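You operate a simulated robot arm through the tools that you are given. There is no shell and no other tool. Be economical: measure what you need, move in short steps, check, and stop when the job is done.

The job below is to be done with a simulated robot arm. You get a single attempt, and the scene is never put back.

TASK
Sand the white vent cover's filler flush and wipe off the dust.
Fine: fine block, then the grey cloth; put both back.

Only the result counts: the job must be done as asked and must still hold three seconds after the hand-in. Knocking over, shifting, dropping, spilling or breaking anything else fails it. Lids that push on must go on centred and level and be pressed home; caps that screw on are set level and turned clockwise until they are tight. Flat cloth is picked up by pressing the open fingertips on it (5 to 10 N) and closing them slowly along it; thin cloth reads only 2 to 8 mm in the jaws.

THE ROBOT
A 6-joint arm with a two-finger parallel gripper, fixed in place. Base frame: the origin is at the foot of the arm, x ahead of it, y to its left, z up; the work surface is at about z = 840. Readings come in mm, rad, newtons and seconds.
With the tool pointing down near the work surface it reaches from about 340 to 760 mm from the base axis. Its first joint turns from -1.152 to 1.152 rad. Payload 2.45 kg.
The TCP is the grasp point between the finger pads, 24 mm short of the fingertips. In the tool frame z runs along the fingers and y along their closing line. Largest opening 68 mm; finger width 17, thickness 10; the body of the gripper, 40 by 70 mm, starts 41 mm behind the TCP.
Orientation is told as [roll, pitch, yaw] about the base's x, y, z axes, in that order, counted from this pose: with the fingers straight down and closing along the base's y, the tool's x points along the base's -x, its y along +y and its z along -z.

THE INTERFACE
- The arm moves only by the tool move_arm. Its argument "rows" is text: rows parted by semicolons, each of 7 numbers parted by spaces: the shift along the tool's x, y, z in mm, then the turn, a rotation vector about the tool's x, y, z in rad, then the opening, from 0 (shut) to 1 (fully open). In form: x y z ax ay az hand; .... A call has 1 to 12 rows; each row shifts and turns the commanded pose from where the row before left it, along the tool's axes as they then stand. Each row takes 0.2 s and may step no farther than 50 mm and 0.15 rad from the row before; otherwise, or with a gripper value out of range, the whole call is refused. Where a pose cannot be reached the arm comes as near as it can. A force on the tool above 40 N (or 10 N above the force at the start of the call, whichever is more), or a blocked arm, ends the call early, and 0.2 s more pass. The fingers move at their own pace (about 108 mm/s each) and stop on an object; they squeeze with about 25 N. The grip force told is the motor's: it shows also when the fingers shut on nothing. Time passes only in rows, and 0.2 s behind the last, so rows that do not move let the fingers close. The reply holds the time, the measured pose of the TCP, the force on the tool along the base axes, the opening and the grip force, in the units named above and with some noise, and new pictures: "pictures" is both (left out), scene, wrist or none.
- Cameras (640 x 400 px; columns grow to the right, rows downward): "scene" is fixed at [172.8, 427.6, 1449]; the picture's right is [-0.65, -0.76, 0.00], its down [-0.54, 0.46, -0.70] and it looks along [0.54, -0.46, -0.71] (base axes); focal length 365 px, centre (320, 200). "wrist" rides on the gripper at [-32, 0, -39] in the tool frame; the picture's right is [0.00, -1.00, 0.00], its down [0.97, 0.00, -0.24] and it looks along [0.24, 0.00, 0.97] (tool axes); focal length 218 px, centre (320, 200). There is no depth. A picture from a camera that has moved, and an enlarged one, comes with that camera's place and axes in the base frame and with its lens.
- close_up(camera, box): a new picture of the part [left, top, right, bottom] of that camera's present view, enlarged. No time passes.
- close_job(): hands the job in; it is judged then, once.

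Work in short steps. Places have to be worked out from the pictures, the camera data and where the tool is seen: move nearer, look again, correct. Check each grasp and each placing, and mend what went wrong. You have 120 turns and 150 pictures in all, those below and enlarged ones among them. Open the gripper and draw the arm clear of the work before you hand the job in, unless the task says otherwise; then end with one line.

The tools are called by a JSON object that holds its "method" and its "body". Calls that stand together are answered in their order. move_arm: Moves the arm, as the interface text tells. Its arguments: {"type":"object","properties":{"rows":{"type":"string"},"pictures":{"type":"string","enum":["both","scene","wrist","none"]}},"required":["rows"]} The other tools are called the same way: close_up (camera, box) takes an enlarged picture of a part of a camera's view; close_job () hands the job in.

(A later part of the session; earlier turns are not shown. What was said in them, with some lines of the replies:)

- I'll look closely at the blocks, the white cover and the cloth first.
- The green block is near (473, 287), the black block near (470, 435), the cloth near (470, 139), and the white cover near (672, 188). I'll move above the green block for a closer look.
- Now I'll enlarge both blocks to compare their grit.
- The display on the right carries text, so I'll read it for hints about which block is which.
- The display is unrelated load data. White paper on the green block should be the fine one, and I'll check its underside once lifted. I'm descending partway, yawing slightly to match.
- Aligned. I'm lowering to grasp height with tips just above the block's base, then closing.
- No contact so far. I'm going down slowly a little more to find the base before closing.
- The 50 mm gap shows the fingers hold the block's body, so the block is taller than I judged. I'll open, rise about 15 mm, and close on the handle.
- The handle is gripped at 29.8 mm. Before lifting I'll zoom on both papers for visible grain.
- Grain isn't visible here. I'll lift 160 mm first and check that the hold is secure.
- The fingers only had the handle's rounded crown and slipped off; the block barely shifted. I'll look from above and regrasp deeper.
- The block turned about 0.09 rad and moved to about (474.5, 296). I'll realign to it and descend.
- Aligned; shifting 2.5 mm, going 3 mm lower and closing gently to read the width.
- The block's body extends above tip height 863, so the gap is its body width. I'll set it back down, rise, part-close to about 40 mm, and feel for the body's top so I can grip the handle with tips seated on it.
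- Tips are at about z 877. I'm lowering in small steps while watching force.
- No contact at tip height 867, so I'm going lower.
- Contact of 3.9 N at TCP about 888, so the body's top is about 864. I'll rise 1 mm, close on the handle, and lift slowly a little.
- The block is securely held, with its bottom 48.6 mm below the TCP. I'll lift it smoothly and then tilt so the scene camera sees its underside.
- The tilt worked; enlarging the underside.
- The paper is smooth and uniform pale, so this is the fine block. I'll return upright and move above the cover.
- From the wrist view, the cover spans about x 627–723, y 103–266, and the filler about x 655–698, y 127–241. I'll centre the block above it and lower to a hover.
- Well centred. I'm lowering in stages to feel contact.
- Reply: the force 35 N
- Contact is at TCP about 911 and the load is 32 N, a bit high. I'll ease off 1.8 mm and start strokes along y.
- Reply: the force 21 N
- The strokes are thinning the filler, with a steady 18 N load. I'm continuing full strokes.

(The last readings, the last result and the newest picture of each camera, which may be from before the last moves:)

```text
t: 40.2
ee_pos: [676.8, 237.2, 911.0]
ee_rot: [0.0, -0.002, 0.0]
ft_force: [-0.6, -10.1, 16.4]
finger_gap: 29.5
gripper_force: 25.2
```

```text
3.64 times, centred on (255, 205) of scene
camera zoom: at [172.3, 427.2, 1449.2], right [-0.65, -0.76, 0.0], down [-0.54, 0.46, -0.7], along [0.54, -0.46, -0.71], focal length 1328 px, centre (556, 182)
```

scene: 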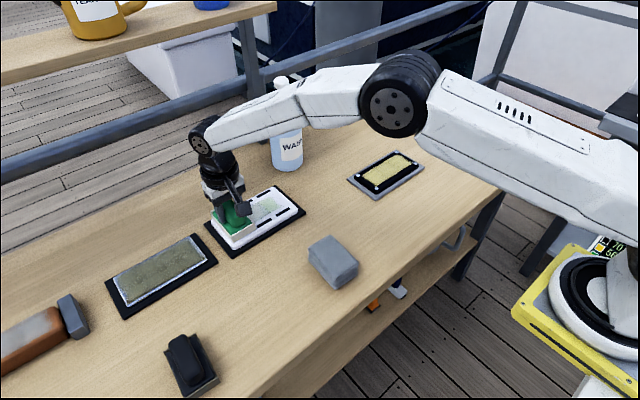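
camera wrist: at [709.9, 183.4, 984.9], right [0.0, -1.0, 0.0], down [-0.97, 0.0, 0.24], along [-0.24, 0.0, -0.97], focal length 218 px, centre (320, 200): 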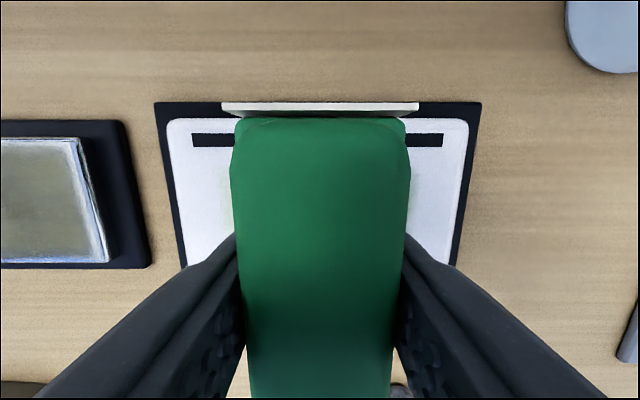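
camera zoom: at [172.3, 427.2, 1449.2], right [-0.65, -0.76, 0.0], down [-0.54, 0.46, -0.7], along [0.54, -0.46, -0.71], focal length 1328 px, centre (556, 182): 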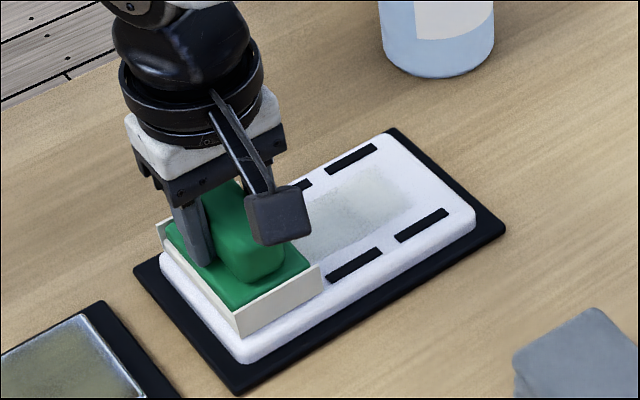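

Progress is even: the patch is now mostly grey dust. I'll do two more full strokes.

{"method": "move_arm", "body": {"rows": "0 -13 0 0 0 0 0.1;0 -13 0 0 0 0 0.1;0 -13 0 0 0 0 0.1;0 -13 0 0 0 0 0.1;0 -13 0 0 0 0 0.1;0 -13 0 0 0 0 0.1;0 -13 0 0 0 0 0.1;0 -13 0 0 0 0 0.1;0 0 0 0 0 0 0.1", "pictures": "none"}}

{"method": "close_up", "body": {"camera": "scene", "box": [190, 150, 320, 260]}}

{"method": "move_arm", "body": {"rows": "0 13 0 0 0 0 0.1;0 13 0 0 0 0 0.1;0 13 0 0 0 0 0.1;0 13 0 0 0 0 0.1;0 13 0 0 0 0 0.1;0 13 0 0 0 0 0.1;0 13 0 0 0 0 0.1;0 13 0 0 0 0 0.1;0 0 0 0 0 0 0.1", "pictures": "none"}}

{"method": "close_up", "body": {"camera": "scene", "box": [190, 150, 320, 260]}}

```text
t: 42.2
ee_pos: [677.5, 132.9, 911.0]
ee_rot: [0.0, -0.003, 0.0]
ft_force: [0.4, 13.0, 17.5]
finger_gap: 29.5
gripper_force: 24.8
```

```text
3.64 times, centred on (255, 205) of scene
camera zoom: at [172.4, 427.8, 1449.0], right [-0.65, -0.76, 0.0], down [-0.54, 0.46, -0.7], along [0.54, -0.46, -0.71], focal length 1328 px, centre (556, 182)
```

zoom: 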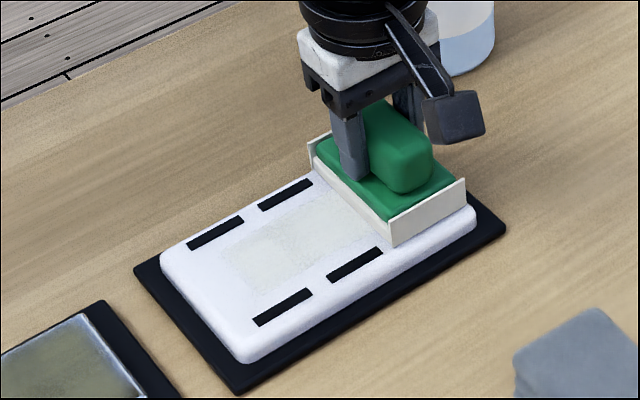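

```text
t: 44.2
ee_pos: [676.5, 237.8, 911.4]
ee_rot: [-0.001, 0.001, 0.001]
ft_force: [-1.5, -9.5, 16.0]
finger_gap: 29.2
gripper_force: 24.9
```

```text
3.64 times, centred on (255, 205) of scene
camera zoom: at [172.4, 427.2, 1449.2], right [-0.65, -0.76, 0.0], down [-0.54, 0.46, -0.7], along [0.54, -0.46, -0.71], focal length 1328 px, centre (556, 182)
```

zoom: 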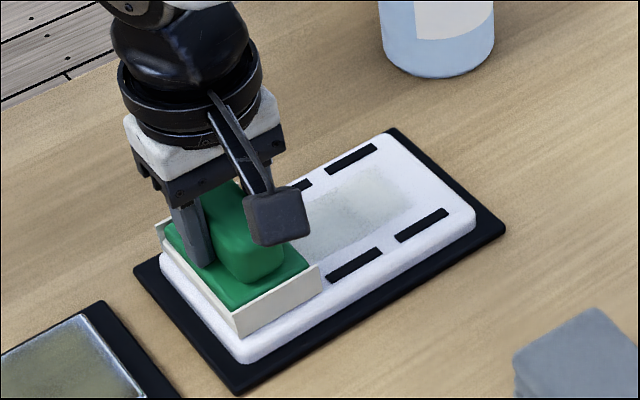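

Nearly unchanged from the last pass, so it looks flush under dust. One last stroke back to the other end and lift off for a close look.

{"method": "move_arm", "body": {"rows": "0 -13 0 0 0 0 0.1;0 -13 0 0 0 0 0.1;0 -13 0 0 0 0 0.1;0 -13 0 0 0 0 0.1;0 -13 0 0 0 0 0.1;0 -13 0 0 0 0 0.1;0 -13 0 0 0 0 0.1;0 -13 0 0 0 0 0.1;0 0 -8 0 0 0 0.1;0 0 -20 0 0 0 0.1;0 0 -30 0 0 0 0.1;0 0 -30 0 0 0 0.1", "pictures": "none"}}

{"method": "move_arm", "body": {"rows": "20 0 -10 0 0 0 0.1;20 0 -10 0 0 0 0.1;20 0 -10 0 0 0 0.1;20 0 -10 0 0 0 0.1;20 0 0 0 0 0 0.1;20 0 0 0 0 0 0.1;0 0 0 0 0 0 0.1"}}

{"method": "close_up", "body": {"camera": "scene", "box": [190, 160, 320, 260]}}

```text
t: 46.8
ee_pos: [676.1, 133.4, 998.5]
ee_rot: [0.001, 0.0, 0.001]
ft_force: [0.0, 0.7, -1.1]
finger_gap: 29.6
gripper_force: 24.7
```

```text
t: 48.4
ee_pos: [555.4, 132.3, 1037.5]
ee_rot: [0.0, 0.001, 0.0]
ft_force: [-0.2, 0.0, -1.4]
finger_gap: 29.5
gripper_force: 25.1
camera wrist: at [588.3, 132.0, 1077.1], right [0.0, -1.0, 0.0], down [-0.97, 0.0, 0.24], along [-0.24, 0.0, -0.97], focal length 218 px, centre (320, 200)
```

scene: 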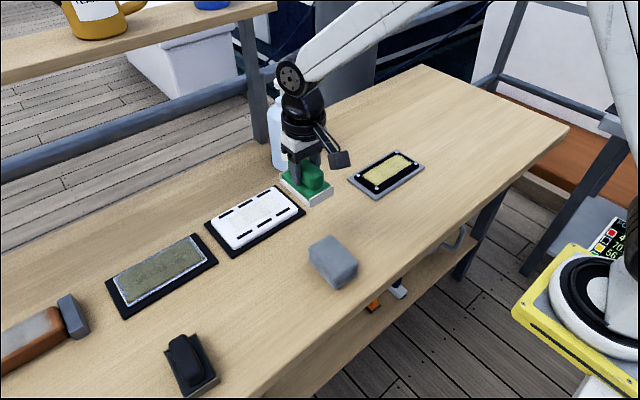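
wrist: 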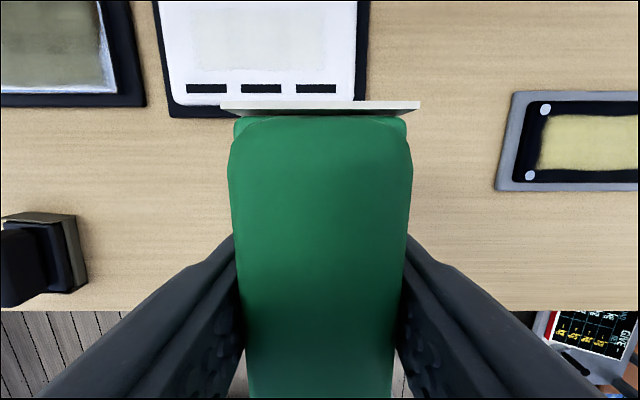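

```text
4.00 times, centred on (255, 210) of scene
camera zoom: at [172.8, 427.6, 1449.0], right [-0.65, -0.76, 0.0], down [-0.54, 0.46, -0.7], along [0.54, -0.46, -0.71], focal length 1460 px, centre (580, 160)
```

zoom: 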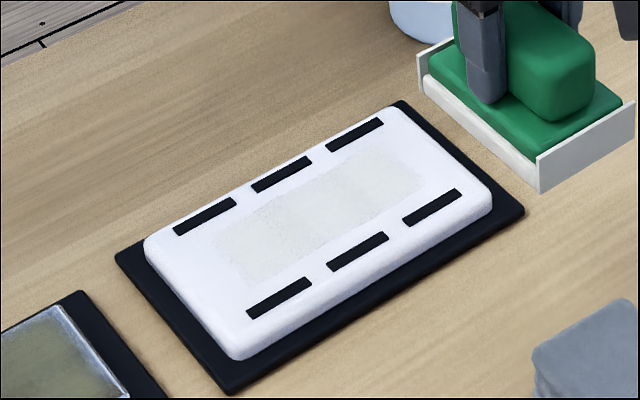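

{"method": "close_up", "body": {"camera": "scene", "box": [228, 185, 300, 235]}}

{"method": "close_up", "body": {"camera": "wrist", "box": [150, 0, 380, 120]}}

```text
8.00 times, centred on (264, 210) of scene
camera zoom: at [172.8, 427.6, 1449.0], right [-0.65, -0.76, 0.0], down [-0.54, 0.46, -0.7], along [0.54, -0.46, -0.71], focal length 2921 px, centre (768, 120)
```

zoom: 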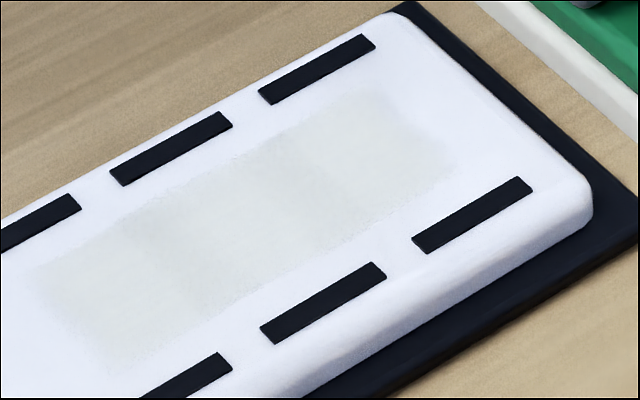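

```text
2.78 times, centred on (265, 60) of wrist
camera zoom: at [588.3, 132.0, 1077.1], right [0.0, -1.0, 0.0], down [-0.97, 0.0, 0.24], along [-0.24, 0.0, -0.97], focal length 607 px, centre (473, 590)
```

zoom: 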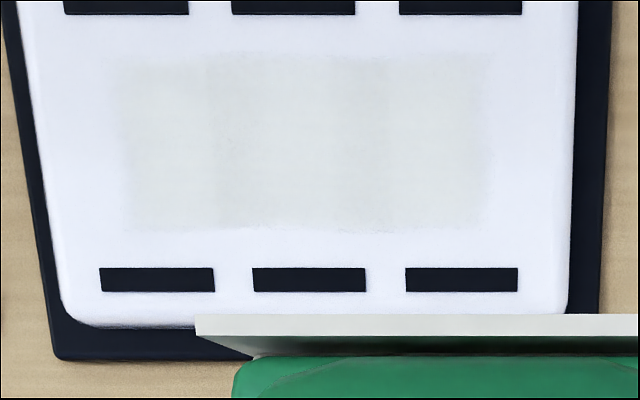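

The green is gone, but the two ends look slightly yellower, as they had less stroke travel. I'll retrace and give each end a few short strokes.

{"method": "move_arm", "body": {"rows": "-20 0 0 0 0 0 0.1;-20 0 0 0 0 0 0.1;-20 0 10 0 0 0 0.1;-20 0 10 0 0 0 0.1;-20 0 10 0 0 0 0.1;-20 0 10 0 0 0 0.1;0 0 30 0 0 0 0.1;0 0 30 0 0 0 0.1;0 0 20 0 0 0 0.1;0 0 5 0 0 0 0.1;0 0 3 0 0 0 0.1;0 0 0 0 0 0 0.1", "pictures": "none"}}

{"method": "move_arm", "body": {"rows": "0 -6 0 0 0 0 0.1;0 13 0 0 0 0 0.1;0 13 0 0 0 0 0.1;0 13 0 0 0 0 0.1;0 -13 0 0 0 0 0.1;0 -13 0 0 0 0 0.1;0 -13 0 0 0 0 0.1;0 13 0 0 0 0 0.1;0 13 0 0 0 0 0.1;0 13 0 0 0 0 0.1;0 13 0 0 0 0 0.1;0 13 0 0 0 0 0.1", "pictures": "none"}}

{"method": "move_arm", "body": {"rows": "0 13 0 0 0 0 0.1;0 13 0 0 0 0 0.1;0 13 0 0 0 0 0.1;0 11 0 0 0 0 0.1;0 -13 0 0 0 0 0.1;0 -13 0 0 0 0 0.1;0 -13 0 0 0 0 0.1;0 13 0 0 0 0 0.1;0 13 0 0 0 0 0.1;0 13 0 0 0 0 0.1;0 0 0 0 0 0 0.1", "pictures": "none"}}

```text
t: 51.0
ee_pos: [676.2, 133.0, 911.7]
ee_rot: [0.0, 0.0, -0.001]
ft_force: [-0.5, 0.0, 0.4]
finger_gap: 29.6
gripper_force: 24.5
```

```text
t: 53.6
ee_pos: [675.8, 191.4, 910.1]
ee_rot: [0.001, -0.003, 0.0]
ft_force: [0.1, -8.7, 11.7]
finger_gap: 29.6
gripper_force: 25.4
```

```text
t: 56.0
ee_pos: [676.6, 241.0, 910.1]
ee_rot: [-0.001, 0.0, 0.0]
ft_force: [0.4, -11.1, 13.1]
finger_gap: 29.2
gripper_force: 24.6
```

The load at the low-y end was light at first, so I'll press 0.6 mm more and redo that end with short strokes.

{"method": "move_arm", "body": {"rows": "0 -14 0.6 0 0 0 0.1;0 -14 0 0 0 0 0.1;0 -14 0 0 0 0 0.1;0 -14 0 0 0 0 0.1;0 -14 0 0 0 0 0.1;0 -14 0 0 0 0 0.1;0 -14 0 0 0 0 0.1;0 -14 0 0 0 0 0.1;0 0 0 0 0 0 0.1", "pictures": "none"}}

{"method": "move_arm", "body": {"rows": "0 13 0 0 0 0 0.1;0 13 0 0 0 0 0.1;0 13 0 0 0 0 0.1;0 -13 0 0 0 0 0.1;0 -13 0 0 0 0 0.1;0 -13 0 0 0 0 0.1;0 0 0 0 0 0 0.1", "pictures": "none"}}

{"method": "move_arm", "body": {"rows": "0 0 -8 0 0 0 0.1;0 0 -20 0 0 0 0.1;0 0 -30 0 0 0 0.1;0 0 -30 0 0 0 0.1;20 0 -20 0 0 0 0.1;20 0 -20 0 0 0 0.1;20 0 0 0 0 0 0.1;20 0 0 0 0 0 0.1;20 0 0 0 0 0 0.1;20 0 0 0 0 0 0.1;0 0 0 0 0 0 0.1", "pictures": "none"}}

{"method": "close_up", "body": {"camera": "wrist", "box": [150, 0, 380, 120]}}

{"method": "close_up", "body": {"camera": "scene", "box": [228, 185, 300, 235]}}

```text
t: 58.0
ee_pos: [677.9, 129.9, 911.3]
ee_rot: [0.0, 0.0, 0.0]
ft_force: [-0.3, 13.6, 19.1]
finger_gap: 29.4
gripper_force: 24.7
```

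```text
t: 59.6
ee_pos: [676.5, 130.8, 910.2]
ee_rot: [0.001, -0.001, 0.002]
ft_force: [0.2, 15.5, 18.0]
finger_gap: 29.4
gripper_force: 25.2
```

```text
t: 62.0
ee_pos: [556.7, 129.4, 1036.5]
ee_rot: [0.001, 0.0, -0.001]
ft_force: [-0.5, -0.7, -0.5]
finger_gap: 29.6
gripper_force: 24.8
```

```text
2.78 times, centred on (265, 60) of wrist
camera zoom: at [588.6, 129.2, 1077.0], right [0.0, -1.0, 0.0], down [-0.97, 0.0, 0.24], along [-0.24, 0.0, -0.97], focal length 607 px, centre (473, 590)
```

zoom: 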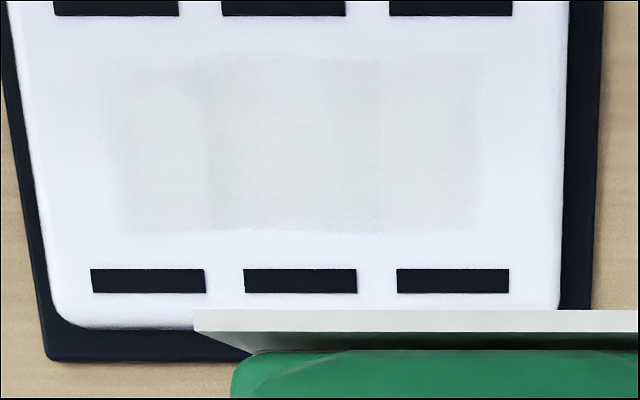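

```text
8.00 times, centred on (264, 210) of scene
camera zoom: at [172.8, 427.6, 1449.0], right [-0.65, -0.76, 0.0], down [-0.54, 0.46, -0.7], along [0.54, -0.46, -0.71], focal length 2921 px, centre (768, 120)
```

zoom: 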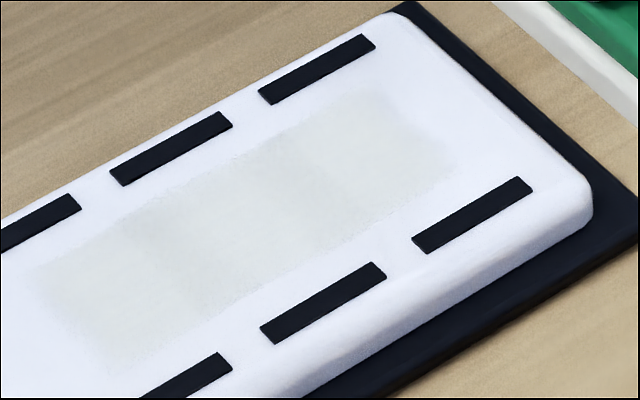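

The patch is now uniform and dusty with no green left. I'm returning the fine block to its original spot at (469.5, 289.5), yaw −0.07.

{"method": "move_arm", "body": {"rows": "10.9 20 0 0 0 0 0.1;10.9 20 0 0 0 0 0.1;10.9 20 0 0 0 0 0.1;10.9 20 0 0 0 0 0.1;10.9 20 0 0 0 0 0.1;10.9 20 0 0 0 0 0.1;10.9 20 0 0 0 0 0.1;10.9 20 0 0 0 0 0.1;0 0 0 0 0 0.07 0.1;0 0 20 0 0 0 0.1;0 0 20 0 0 0 0.1;0 0 0 0 0 0 0.1", "pictures": "none"}}

{"method": "move_arm", "body": {"rows": "0 0 20 0 0 0 0.1;0 0 20 0 0 0 0.1;0 0 20 0 0 0 0.1;0 0 20 0 0 0 0.1;0 0 10 0 0 0 0.1;0 0 8 0 0 0 0.1;0 0 0 0 0 0 0.1"}}

```text
t: 64.6
ee_pos: [469.6, 288.9, 996.9]
ee_rot: [0.0, 0.002, -0.069]
ft_force: [0.0, -0.9, -0.9]
finger_gap: 29.5
gripper_force: 24.7
```

```text
t: 66.2
ee_pos: [468.8, 290.6, 898.6]
ee_rot: [0.001, -0.001, -0.07]
ft_force: [0.0, -0.7, -1.3]
finger_gap: 29.5
gripper_force: 25.6
camera wrist: at [501.9, 287.1, 939.1], right [-0.07, -1.0, 0.0], down [-0.97, 0.07, 0.24], along [-0.24, 0.02, -0.97], focal length 218 px, centre (320, 200)
```

scene: 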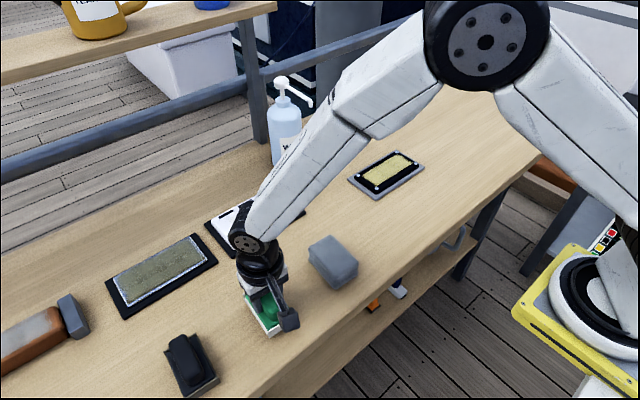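
wrist: 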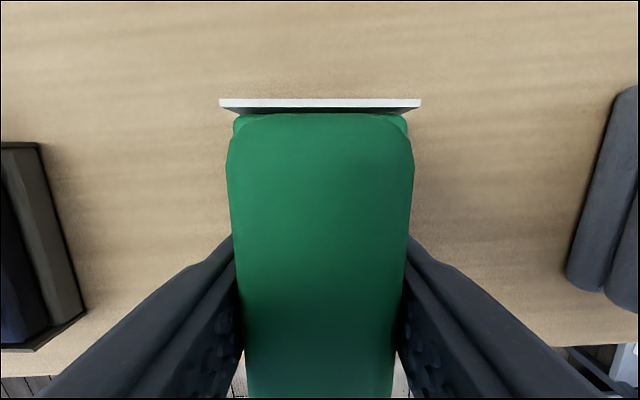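

It's 9 mm above the surface, so I'm lowering gently until it sits.

{"method": "move_arm", "body": {"rows": "0 0 4 0 0 0 0.1;0 0 3 0 0 0 0.1;0 0 0 0 0 0 0.1", "pictures": "none"}}

{"method": "move_arm", "body": {"rows": "0 0 1 0 0 0 0.1;0 0 1 0 0 0 0.1;0 0 0 0 0 0 0.1", "pictures": "none"}}

```text
t: 67.0
ee_pos: [469.7, 289.0, 893.1]
ee_rot: [-0.001, -0.002, -0.071]
ft_force: [-0.2, 0.6, -1.1]
finger_gap: 29.2
gripper_force: 25.4
```

```text
t: 67.8
ee_pos: [468.7, 288.7, 890.5]
ee_rot: [0.0, 0.0, -0.069]
ft_force: [-1.0, 0.1, -0.7]
finger_gap: 29.6
gripper_force: 25.2
```

{"method": "move_arm", "body": {"rows": "0 0 1 0 0 0 0.1;0 0 0 0 0 0 0.1", "pictures": "none"}}

{"method": "move_arm", "body": {"rows": "0 0 0.8 0 0 0 0.1;0 0 0 0 0 0 0.1", "pictures": "none"}}

```text
t: 68.4
ee_pos: [469.6, 288.5, 888.3]
ee_rot: [-0.001, 0.001, -0.069]
ft_force: [0.1, 0.5, -1.0]
finger_gap: 29.4
gripper_force: 25.4
```

```text
t: 69.0
ee_pos: [470.4, 289.5, 887.8]
ee_rot: [-0.002, 0.0, -0.069]
ft_force: [-1.0, 0.3, -1.1]
finger_gap: 29.3
gripper_force: 24.9
```

{"method": "move_arm", "body": {"rows": "0 0 0.8 0 0 0 0.1;0 0 0 0 0 0 0.1", "pictures": "none"}}

{"method": "move_arm", "body": {"rows": "0 0 0.8 0 0 0 0.1;0 0 0 0 0 0 0.1", "pictures": "none"}}

```text
t: 69.6
ee_pos: [468.6, 289.8, 888.1]
ee_rot: [-0.001, -0.002, -0.07]
ft_force: [-3.6, -0.8, 4.4]
finger_gap: 29.7
gripper_force: 25.3
```

```text
t: 70.2
ee_pos: [469.3, 289.4, 888.0]
ee_rot: [0.0, -0.002, -0.07]
ft_force: [-7.8, -3.3, 22.4]
finger_gap: 29.4
gripper_force: 24.5
```

Seated. I'll ease the load, open moderately, and rise straight up.

{"method": "move_arm", "body": {"rows": "0 0 -1.2 0 0 0 0.1;0 0 0 0 0 0 0.6;0 0 0 0 0 0 0.6;0 0 -10 0 0 0 0.6;0 0 -20 0 0 0 0.8;0 0 -40 0 0 0 1;0 0 -40 0 0 0 1;0 0 0 0 0 0 1"}}

```text
t: 72.0
ee_pos: [469.0, 288.3, 998.2]
ee_rot: [-0.002, -0.001, -0.07]
ft_force: [0.7, -0.3, 0.4]
finger_gap: 68.1
gripper_force: 0.2
camera wrist: at [501.0, 286.1, 1038.0], right [-0.07, -1.0, 0.0], down [-0.97, 0.07, 0.24], along [-0.24, 0.02, -0.97], focal length 218 px, centre (320, 200)
```

scene: 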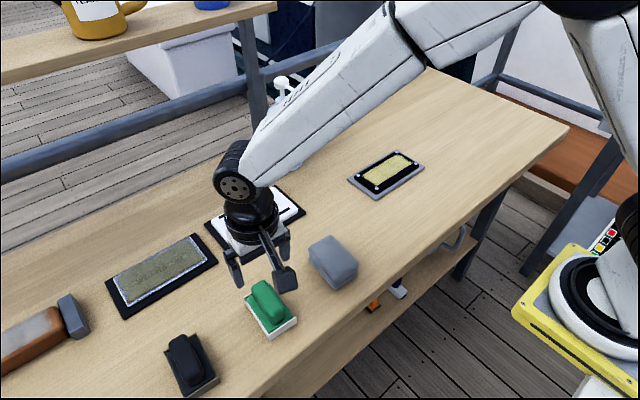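
wrist: 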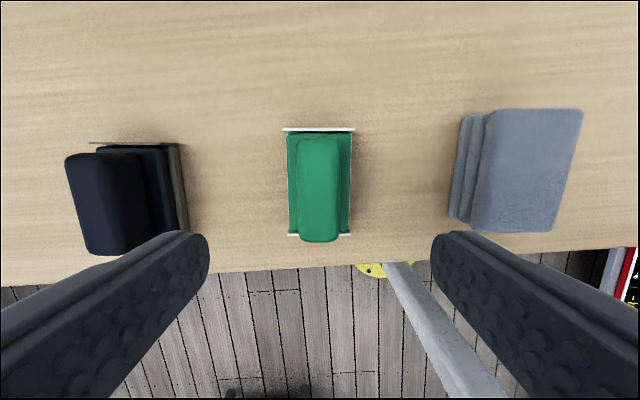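

The block is back in place. Next I'll move above the grey cloth to measure it.

{"method": "move_arm", "body": {"rows": "0 0 0 0 0 -0.07 1;0 -30 0 0 0 0 1;0 -30 0 0 0 0 1;0 -30 0 0 0 0 1;0 -30 0 0 0 0 1;0 -28 0 0 0 0 1;0 0 20 0 0 0 1;0 0 0 0 0 0 1"}}

{"method": "close_up", "body": {"camera": "scene", "box": [295, 220, 375, 300]}}

```text
t: 73.8
ee_pos: [467.8, 140.8, 978.9]
ee_rot: [0.001, -0.001, 0.0]
ft_force: [0.3, 0.3, 0.0]
finger_gap: 68.0
gripper_force: 0.0
camera wrist: at [501.4, 140.9, 1017.6], right [0.0, -1.0, 0.0], down [-0.97, 0.0, 0.24], along [-0.24, 0.0, -0.97], focal length 218 px, centre (320, 200)
```

scene: 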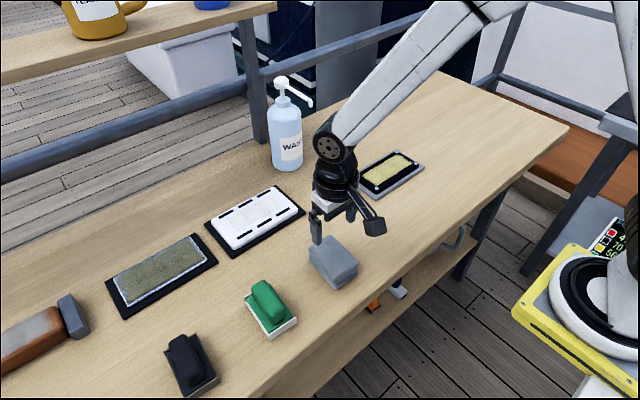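
wrist: 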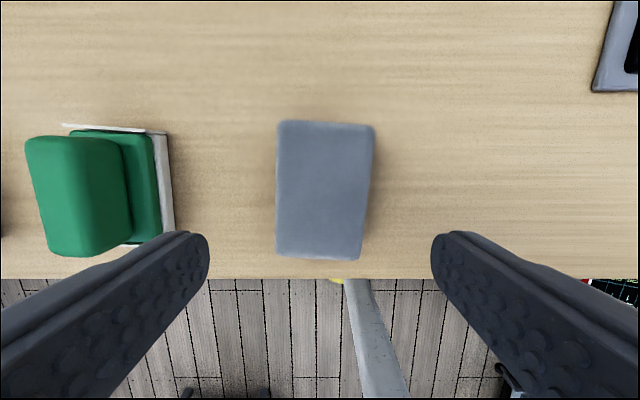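

```text
5.00 times, centred on (335, 260) of scene
camera zoom: at [172.8, 427.6, 1449.0], right [-0.65, -0.76, 0.0], down [-0.54, 0.46, -0.7], along [0.54, -0.46, -0.71], focal length 1826 px, centre (245, -100)
```

zoom: 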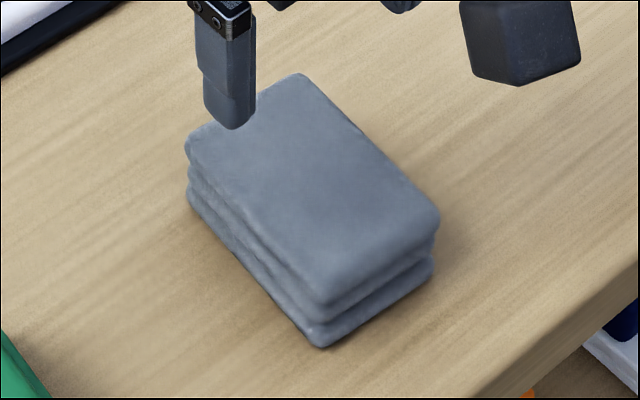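

The cloth is a folded pad about 64 × 100 mm, top at about 864, yaw about −0.055 rad, centred near (466, 139). It just fits the 68 mm opening, so I'll align, lower to just above it, and look.

{"method": "move_arm", "body": {"rows": "1.8 -1.7 0 0 0 0.055 1;0 0 30 0 0 0 1;0 0 30 0 0 0 1;0 0 10 0 0 0 1;0 0 0 0 0 0 1", "pictures": "wrist"}}

{"method": "close_up", "body": {"camera": "scene", "box": [295, 210, 385, 300]}}

```text
t: 75.0
ee_pos: [468.4, 140.8, 908.6]
ee_rot: [-0.001, 0.001, -0.054]
ft_force: [0.3, 0.2, 0.1]
finger_gap: 68.2
gripper_force: 0.1
camera wrist: at [499.9, 137.2, 947.8], right [-0.05, -1.0, 0.0], down [-0.97, 0.05, 0.24], along [-0.24, 0.01, -0.97], focal length 218 px, centre (320, 200)
```

wrist: 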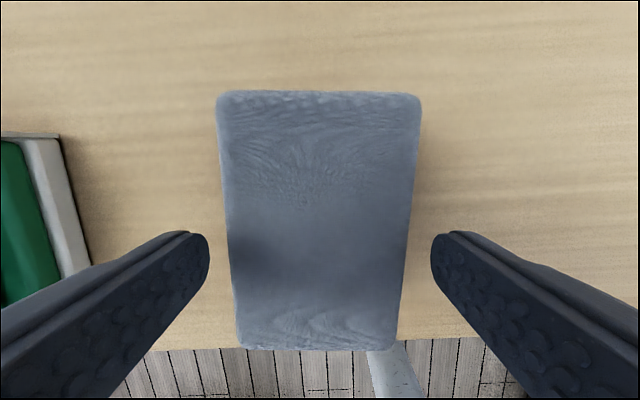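

```text
4.44 times, centred on (340, 255) of scene
camera zoom: at [172.8, 427.6, 1449.0], right [-0.65, -0.76, 0.0], down [-0.54, 0.46, -0.7], along [0.54, -0.46, -0.71], focal length 1623 px, centre (231, -44)
```

zoom: 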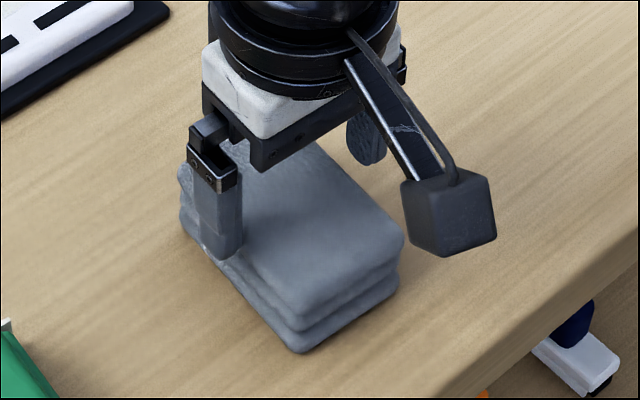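

Combining both views, the pad is about 58 mm wide with its top near 881, so the fingers clear it. Lowering alongside it.

{"method": "move_arm", "body": {"rows": "0 0 12 0 0 0 1;0 0 12 0 0 0 1;0 0 10 0 0 0 1;0 0 0 0 0 0 1", "pictures": "wrist"}}

{"method": "close_up", "body": {"camera": "scene", "box": [295, 210, 385, 300]}}

```text
t: 76.0
ee_pos: [466.7, 139.4, 874.1]
ee_rot: [0.001, -0.001, -0.055]
ft_force: [-0.2, 0.2, -0.6]
finger_gap: 67.7
gripper_force: 0.0
camera wrist: at [500.3, 137.6, 913.9], right [-0.05, -1.0, 0.0], down [-0.97, 0.05, 0.24], along [-0.24, 0.01, -0.97], focal length 218 px, centre (320, 200)
```

wrist: 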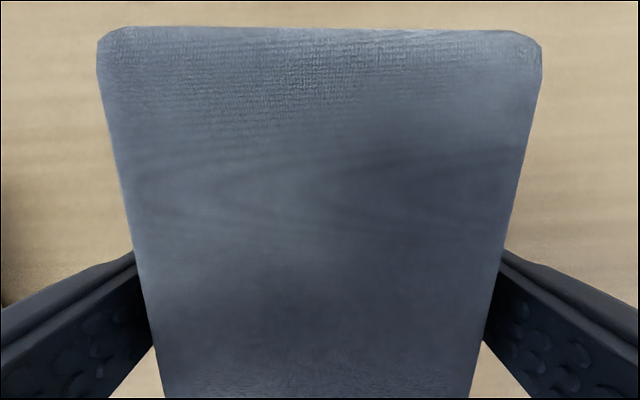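

```text
4.44 times, centred on (340, 255) of scene
camera zoom: at [172.8, 427.6, 1449.0], right [-0.65, -0.76, 0.0], down [-0.54, 0.46, -0.7], along [0.54, -0.46, -0.71], focal length 1623 px, centre (231, -44)
```

zoom: 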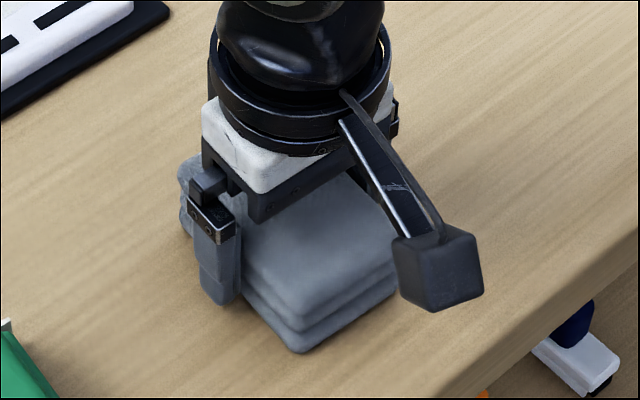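

Both fingers straddle the pad without contact. Closing on it, then a small test lift.

{"method": "move_arm", "body": {"rows": "0 0 0 0 0 0 0.6;0 0 0 0 0 0 0.4;0 0 0 0 0 0 0.4;0 0 0 0 0 0 0.4;0 0 0 0 0 0 0.4", "pictures": "none"}}

{"method": "move_arm", "body": {"rows": "0 0 -3 0 0 0 0.4;0 0 -6 0 0 0 0.4;0 0 -10 0 0 0 0.4;0 0 0 0 0 0 0.4"}}

```text
t: 77.2
ee_pos: [467.0, 140.4, 873.3]
ee_rot: [0.0, 0.001, -0.054]
ft_force: [-0.2, -0.1, -0.3]
finger_gap: 59.5
gripper_force: 24.8
```

```text
t: 78.2
ee_pos: [468.1, 139.4, 893.4]
ee_rot: [-0.002, 0.0, -0.053]
ft_force: [0.2, -0.6, -0.8]
finger_gap: 59.4
gripper_force: 24.3
camera wrist: at [499.9, 137.5, 933.2], right [-0.05, -1.0, 0.0], down [-0.97, 0.05, 0.24], along [-0.24, 0.01, -0.97], focal length 218 px, centre (320, 200)
```

scene: 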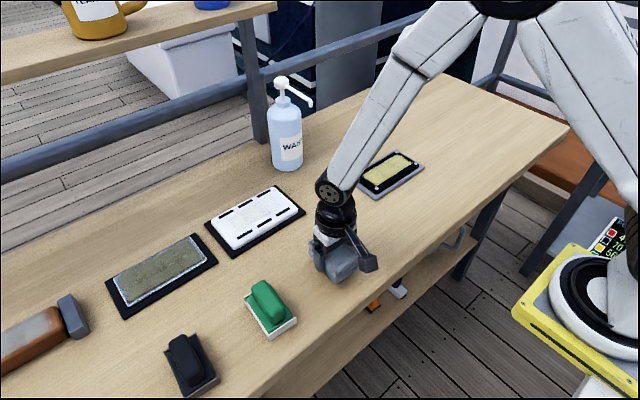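
wrist: 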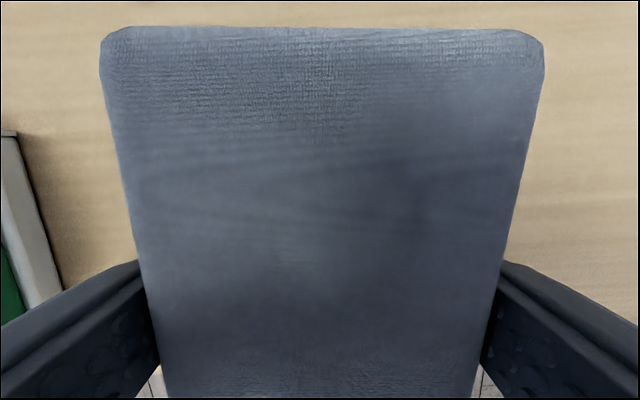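

The cloth is held (59.4 mm) with its bottom about 34 mm below the TCP. I'll lift and carry it above the cover's high-y end.

{"method": "move_arm", "body": {"rows": "0 0 -20 0 0 0 0.4;0 0 -25 0 0 0 0.4;0 0 -25 0 0 -0.055 0.4;-21 10 0 0 0 0 0.4;-21 10 0 0 0 0 0.4;-21 10 0 0 0 0 0.4;-21 10 0 0 0 0 0.4;-21 10 0 0 0 0 0.4;-21 10 0 0 0 0 0.4;-21 10 0 0 0 0 0.4;-21 10 0 0 0 0 0.4;0 0 0 0 0 0 0.4", "pictures": "none"}}

{"method": "move_arm", "body": {"rows": "-20 10 10 0 0 0 0.4;-20 10 10 0 0 0 0.4;0 0 20 0 0 0 0.4;0 0 10 0 0 0 0.4;0 0 0 0 0 0 0.4"}}

{"method": "close_up", "body": {"camera": "scene", "box": [190, 150, 320, 260]}}

```text
t: 80.8
ee_pos: [635.5, 219.2, 964.2]
ee_rot: [0.0, -0.001, 0.001]
ft_force: [-0.2, 0.2, -0.2]
finger_gap: 59.1
gripper_force: 25.0
```

```text
t: 82.0
ee_pos: [676.2, 240.4, 912.9]
ee_rot: [0.0, 0.0, -0.001]
ft_force: [-0.5, -0.6, -0.6]
finger_gap: 59.3
gripper_force: 25.1
camera wrist: at [708.3, 240.1, 952.7], right [0.0, -1.0, 0.0], down [-0.97, 0.0, 0.24], along [-0.24, 0.0, -0.97], focal length 218 px, centre (320, 200)
```

scene: 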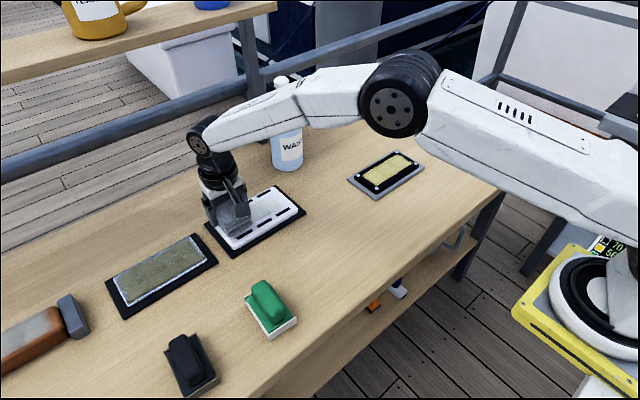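
wrist: 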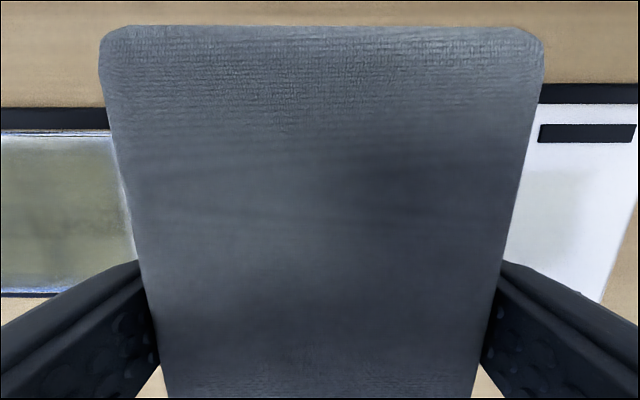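

```text
3.64 times, centred on (255, 205) of scene
camera zoom: at [172.8, 427.6, 1449.0], right [-0.65, -0.76, 0.0], down [-0.54, 0.46, -0.7], along [0.54, -0.46, -0.71], focal length 1328 px, centre (556, 182)
```

zoom: 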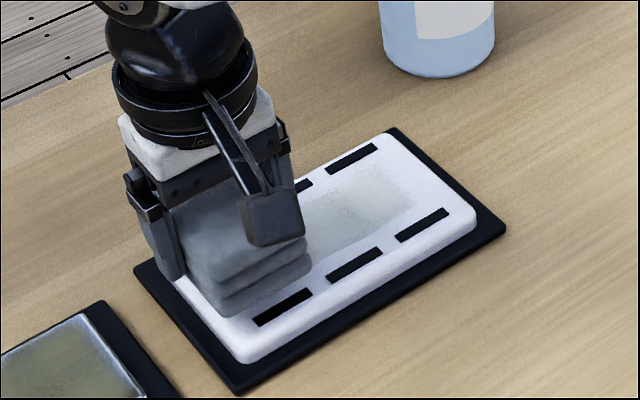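

Positioned over the end, about 16 mm above. Lowering to feel contact.

{"method": "move_arm", "body": {"rows": "0 0 7 0 0 0 0.4;0 0 5 0 0 0 0.4;0 0 0 0 0 0 0.4", "pictures": "none"}}

{"method": "move_arm", "body": {"rows": "0 0 2 0 0 0 0.4;0 0 0 0 0 0 0.4", "pictures": "none"}}

{"method": "move_arm", "body": {"rows": "0 0 1.5 0 0 0 0.4;0 0 0 0 0 0 0.4", "pictures": "none"}}

```text
t: 82.8
ee_pos: [675.1, 239.5, 901.0]
ee_rot: [0.0, -0.002, -0.001]
ft_force: [-0.2, 0.1, -1.4]
finger_gap: 59.5
gripper_force: 25.3
```

```text
t: 83.4
ee_pos: [675.9, 239.8, 898.2]
ee_rot: [0.0, -0.001, 0.0]
ft_force: [-0.6, -0.7, -0.4]
finger_gap: 59.2
gripper_force: 24.9
```

```text
t: 84.0
ee_pos: [674.6, 239.4, 897.6]
ee_rot: [0.0, 0.0, 0.0]
ft_force: [0.0, 0.4, -0.8]
finger_gap: 59.3
gripper_force: 24.6
```

{"method": "move_arm", "body": {"rows": "0 0 1.5 0 0 0 0.4;0 0 0 0 0 0 0.4", "pictures": "none"}}

{"method": "move_arm", "body": {"rows": "0 0 1 0 0 0 0.4;0 0 0 0 0 0 0.4", "pictures": "none"}}

```text
t: 84.6
ee_pos: [675.2, 240.3, 896.7]
ee_rot: [-0.001, -0.001, 0.001]
ft_force: [0.6, 0.4, 0.9]
finger_gap: 59.3
gripper_force: 25.3
```

```text
t: 85.2
ee_pos: [675.9, 241.0, 896.0]
ee_rot: [0.0, -0.002, 0.002]
ft_force: [-3.0, -0.8, 9.3]
finger_gap: 59.6
gripper_force: 24.9
```

Contact at 9 N, which suits wiping. I'm wiping along y to the other end and back.

{"method": "move_arm", "body": {"rows": "0 -12 0 0 0 0 0.4;0 -12 0 0 0 0 0.4;0 -12 0 0 0 0 0.4;0 -12 0 0 0 0 0.4;0 -12 0 0 0 0 0.4;0 -12 0 0 0 0 0.4;0 -12 0 0 0 0 0.4;0 -12 0 0 0 0 0.4;0 -12 0 0 0 0 0.4;0 0 0 0 0 0 0.4", "pictures": "none"}}

{"method": "close_up", "body": {"camera": "scene", "box": [190, 150, 320, 260]}}

{"method": "move_arm", "body": {"rows": "0 12 0.3 0 0 0 0.4;0 12 0 0 0 0 0.4;0 12 0 0 0 0 0.4;0 12 0 0 0 0 0.4;0 12 0 0 0 0 0.4;0 12 0 0 0 0 0.4;0 12 0 0 0 0 0.4;0 12 0 0 0 0 0.4;0 12 0 0 0 0 0.4;0 0 0 0 0 0 0.4", "pictures": "none"}}

{"method": "close_up", "body": {"camera": "scene", "box": [190, 150, 320, 260]}}

```text
t: 87.4
ee_pos: [676.2, 132.2, 895.9]
ee_rot: [-0.001, -0.002, 0.0]
ft_force: [-0.3, 6.6, 11.6]
finger_gap: 58.9
gripper_force: 25.4
```

```text
3.64 times, centred on (255, 205) of scene
camera zoom: at [172.5, 427.7, 1449.0], right [-0.65, -0.76, 0.0], down [-0.54, 0.46, -0.7], along [0.54, -0.46, -0.71], focal length 1328 px, centre (556, 182)
```

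zoom: 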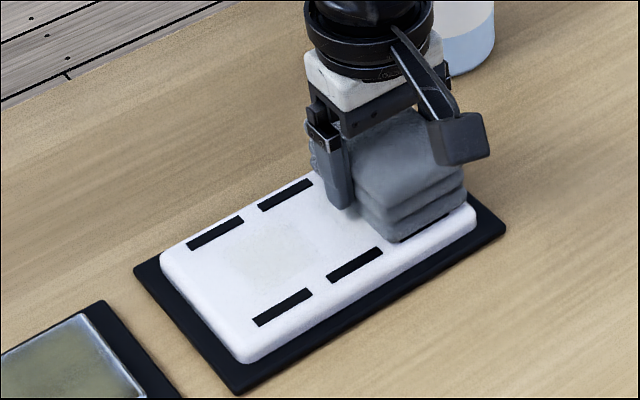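

```text
t: 89.6
ee_pos: [676.2, 239.5, 895.6]
ee_rot: [-0.001, -0.001, 0.0]
ft_force: [-1.4, -8.9, 21.1]
finger_gap: 59.3
gripper_force: 25.3
```

```text
3.64 times, centred on (255, 205) of scene
camera zoom: at [172.3, 427.2, 1449.2], right [-0.65, -0.76, 0.0], down [-0.54, 0.46, -0.7], along [0.54, -0.46, -0.71], focal length 1328 px, centre (556, 182)
```

zoom: 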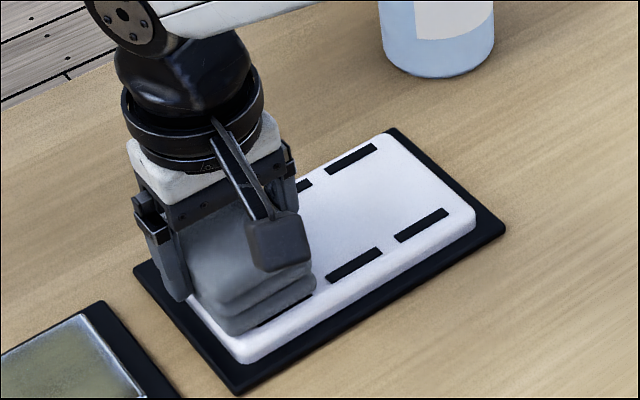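

The visible part is clean white with no filler. I'll do another pass plus extra strokes at both ends.

{"method": "move_arm", "body": {"rows": "0 -13 0 0 0 0 0.4;0 -13 0 0 0 0 0.4;0 -13 0 0 0 0 0.4;0 14 0 0 0 0 0.4;0 14 0 0 0 0 0.4;0 14 0 0 0 0 0.4;0 -13 0 0 0 0 0.4;0 -13 0 0 0 0 0.4;0 -13 0 0 0 0 0.4;0 -13 0 0 0 0 0.4;0 -13 0 0 0 0 0.4;0 -13 0 0 0 0 0.4", "pictures": "none"}}

{"method": "move_arm", "body": {"rows": "0 -13 0 0 0 0 0.4;0 -13 0 0 0 0 0.4;0 -10 0 0 0 0 0.4;0 13 0 0 0 0 0.4;0 13 0 0 0 0 0.4;0 13 0 0 0 0 0.4;0 -13 0 0 0 0 0.4;0 -13 0 0 0 0 0.4;0 -13 0 0 0 0 0.4;0 0 0 0 0 0 0.4", "pictures": "none"}}

{"method": "close_up", "body": {"camera": "scene", "box": [190, 150, 320, 260]}}

```text
t: 92.2
ee_pos: [676.0, 165.3, 895.1]
ee_rot: [0.0, -0.001, 0.001]
ft_force: [0.2, 7.5, 15.5]
finger_gap: 59.4
gripper_force: 24.8
```

```text
t: 94.4
ee_pos: [676.2, 129.4, 895.5]
ee_rot: [0.001, -0.004, 0.0]
ft_force: [0.0, 9.7, 21.5]
finger_gap: 59.6
gripper_force: 25.2
```

```text
3.64 times, centred on (255, 205) of scene
camera zoom: at [172.3, 427.7, 1449.0], right [-0.65, -0.76, 0.0], down [-0.54, 0.46, -0.7], along [0.54, -0.46, -0.71], focal length 1328 px, centre (556, 182)
```

zoom: 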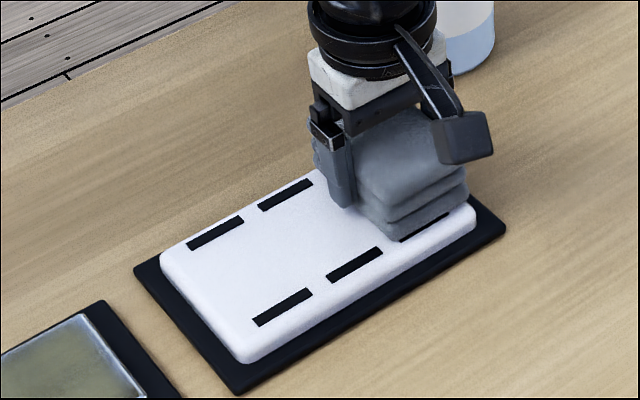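

The high-y end is clean too. I'll lift off and check the whole cover.

{"method": "move_arm", "body": {"rows": "0 0 -8 0 0 0 0.4;0 0 -20 0 0 0 0.4;0 0 -25 0 0 0 0.4;0 0 -25 0 0 0 0.4;20 1 -10 0 0 0 0.4;20 1 0 0 0 0 0.4;20 1 0 0 0 0 0.4;20 1 0 0 0 0 0.4;20 1 0 0 0 0 0.4;0 0 0 0 0 0 0.4", "pictures": "none"}}

{"method": "close_up", "body": {"camera": "scene", "box": [205, 175, 310, 260]}}

```text
t: 96.6
ee_pos: [576.2, 135.3, 982.6]
ee_rot: [-0.001, 0.0, 0.0]
ft_force: [-0.9, 0.0, -0.8]
finger_gap: 59.4
gripper_force: 25.0
```

```text
4.71 times, centred on (258, 218) of scene
camera zoom: at [172.8, 427.6, 1449.0], right [-0.65, -0.76, 0.0], down [-0.54, 0.46, -0.7], along [0.54, -0.46, -0.71], focal length 1718 px, centre (614, 118)
```

zoom: 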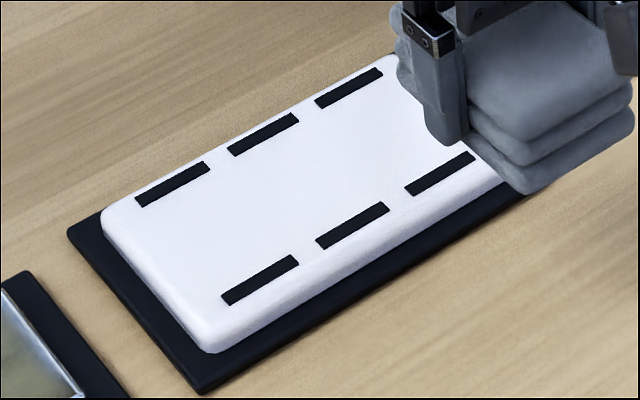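

Clean so far; the right end is still hidden and I'll check it as I retreat. Carrying the cloth back to (467.5, 140), yaw −0.055.

{"method": "move_arm", "body": {"rows": "21.7 0.9 0 0 0 0 0.4;21.7 0.9 0 0 0 0 0.4;21.7 0.9 0 0 0 0 0.4;21.7 0.9 0 0 0 0 0.4;21.7 0.9 0 0 0 0 0.4;0 0 20 0 0 0.055 0.4;0 0 20 0 0 0 0.4;0 0 20 0 0 0 0.4;0 0 20 0 0 0 0.4;0 0 15 0 0 0 0.4;0 0 0 0 0 0 0.4"}}

{"method": "close_up", "body": {"camera": "scene", "box": [205, 175, 310, 260]}}

```text
t: 99.0
ee_pos: [466.7, 137.5, 888.4]
ee_rot: [0.0, 0.0, -0.055]
ft_force: [0.4, -0.1, -0.9]
finger_gap: 59.1
gripper_force: 25.5
camera wrist: at [499.7, 136.2, 927.3], right [-0.05, -1.0, 0.0], down [-0.97, 0.05, 0.24], along [-0.24, 0.01, -0.97], focal length 218 px, centre (320, 200)
```

scene: 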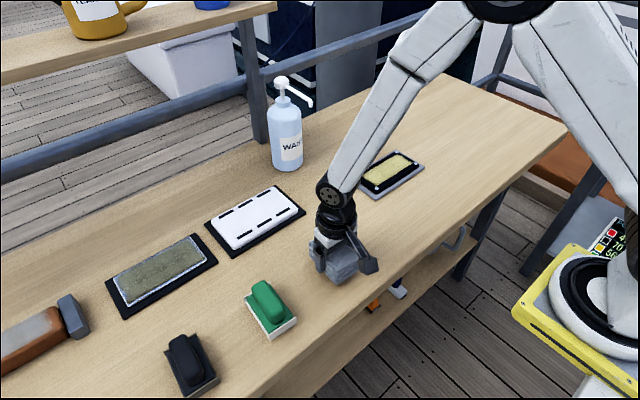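
wrist: 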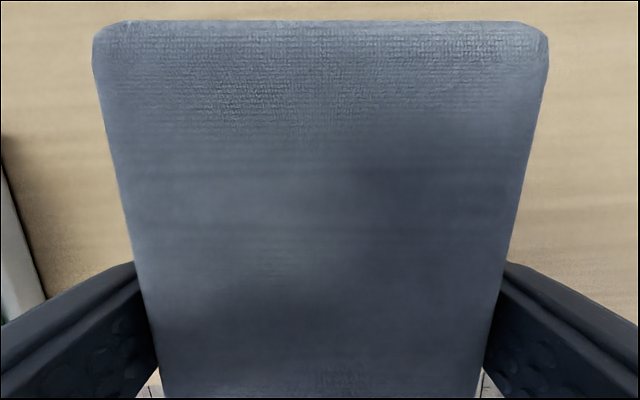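

```text
4.71 times, centred on (258, 218) of scene
camera zoom: at [172.8, 427.6, 1449.0], right [-0.65, -0.76, 0.0], down [-0.54, 0.46, -0.7], along [0.54, -0.46, -0.71], focal length 1718 px, centre (614, 118)
```

zoom: 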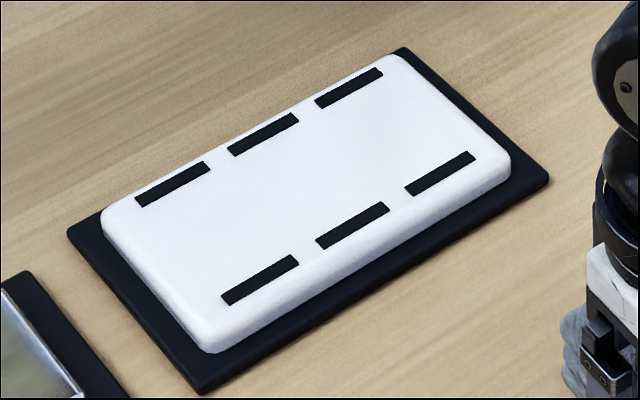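

The whole cover is clean white. Now I'm setting the cloth down gently in its place.

{"method": "move_arm", "body": {"rows": "-1 1.5 6 0 0 0 0.4;0 0 6 0 0 0 0.4;0 0 0 0 0 0 0.4", "pictures": "none"}}

{"method": "move_arm", "body": {"rows": "0 0 1 0 0 0 0.4;0 0 0 0 0 0 0.4", "pictures": "none"}}

{"method": "move_arm", "body": {"rows": "0 0 1 0 0 0 0.4;0 0 0 0 0 0 0.4", "pictures": "none"}}

```text
t: 99.8
ee_pos: [468.9, 138.9, 875.5]
ee_rot: [0.0, 0.0, -0.054]
ft_force: [-0.5, 0.1, 0.2]
finger_gap: 59.2
gripper_force: 25.2
```

```text
t: 100.4
ee_pos: [467.4, 139.9, 875.0]
ee_rot: [0.0, -0.001, -0.053]
ft_force: [0.0, 0.7, -0.5]
finger_gap: 59.3
gripper_force: 25.6
```

```text
t: 101.0
ee_pos: [467.9, 140.0, 874.2]
ee_rot: [0.001, 0.0, -0.054]
ft_force: [-0.5, 0.3, -1.2]
finger_gap: 59.2
gripper_force: 24.6
```

{"method": "move_arm", "body": {"rows": "0 0 0.8 0 0 0 0.4;0 0 0 0 0 0 0.4", "pictures": "none"}}

{"method": "move_arm", "body": {"rows": "0 0 0.8 0 0 0 0.4;0 0 0 0 0 0 0.4", "pictures": "none"}}

```text
t: 101.6
ee_pos: [467.9, 139.5, 872.7]
ee_rot: [0.001, 0.0, -0.056]
ft_force: [-2.0, 0.2, 6.1]
finger_gap: 59.6
gripper_force: 25.0
```

```text
t: 102.2
ee_pos: [469.3, 139.7, 873.0]
ee_rot: [-0.001, -0.002, -0.054]
ft_force: [-5.9, -2.1, 24.1]
finger_gap: 59.5
gripper_force: 25.3
```

Seated. I'll ease the load, open, rise straight up, and draw clear.

{"method": "move_arm", "body": {"rows": "0 0 -1.3 0 0 0 0.4;0 0 0 0 0 0 1;0 0 0 0 0 0 1;0 0 -10 0 0 0 1;0 0 -25 0 0 0 1;0 0 -40 0 0 0 1;0 0 -40 0 0 0 1;0 0 -40 0 0 0 1;20 -10 -40 0 0 0 1;20 -10 -40 0 0 0 1;0 0 0 0 0 0 1"}}

{"method": "close_up", "body": {"camera": "scene", "box": [150, 160, 390, 400]}}

```text
t: 104.6
ee_pos: [425.1, 120.6, 1110.3]
ee_rot: [0.0, 0.001, -0.054]
ft_force: [-0.1, 0.6, 0.6]
finger_gap: 68.0
gripper_force: 0.1
camera wrist: at [458.9, 119.4, 1149.0], right [-0.05, -1.0, 0.0], down [-0.97, 0.05, 0.24], along [-0.24, 0.01, -0.97], focal length 218 px, centre (320, 200)
```

scene: 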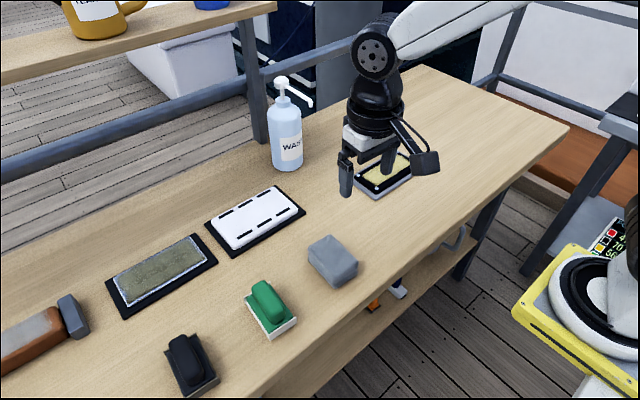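
wrist: 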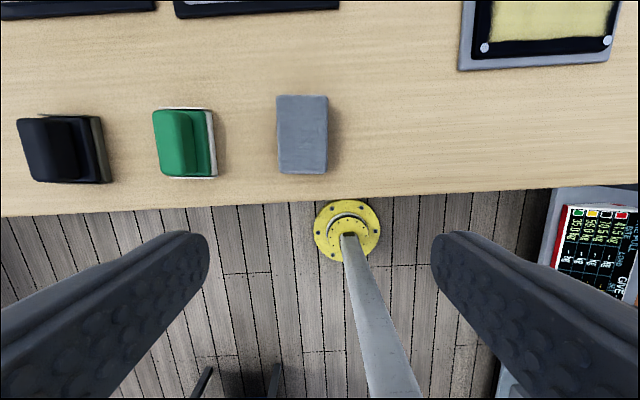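

```text
1.67 times, centred on (270, 280) of scene
camera zoom: at [172.7, 427.6, 1449.0], right [-0.65, -0.76, 0.0], down [-0.54, 0.46, -0.7], along [0.54, -0.46, -0.71], focal length 608 px, centre (403, 67)
```

zoom: 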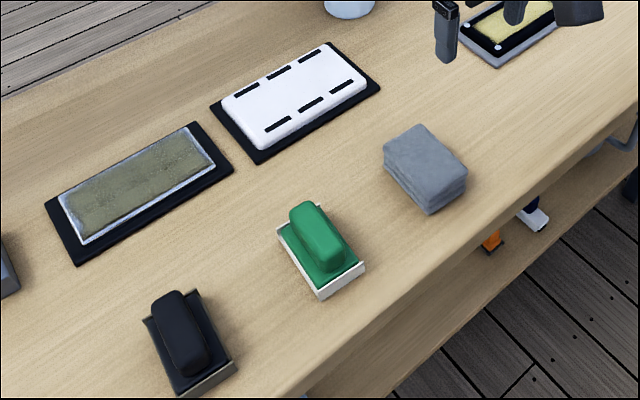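

The cover is clean and flush, the block and cloth are back in place, and nothing else has moved. Handing in.

{"method": "close_job", "body": {}}

```text
The job is handed in.
```

I sanded the white vent cover's filler with the fine (green) block until none was visible, wiped it clean with the grey cloth, put both back in their places, and handed the job in.
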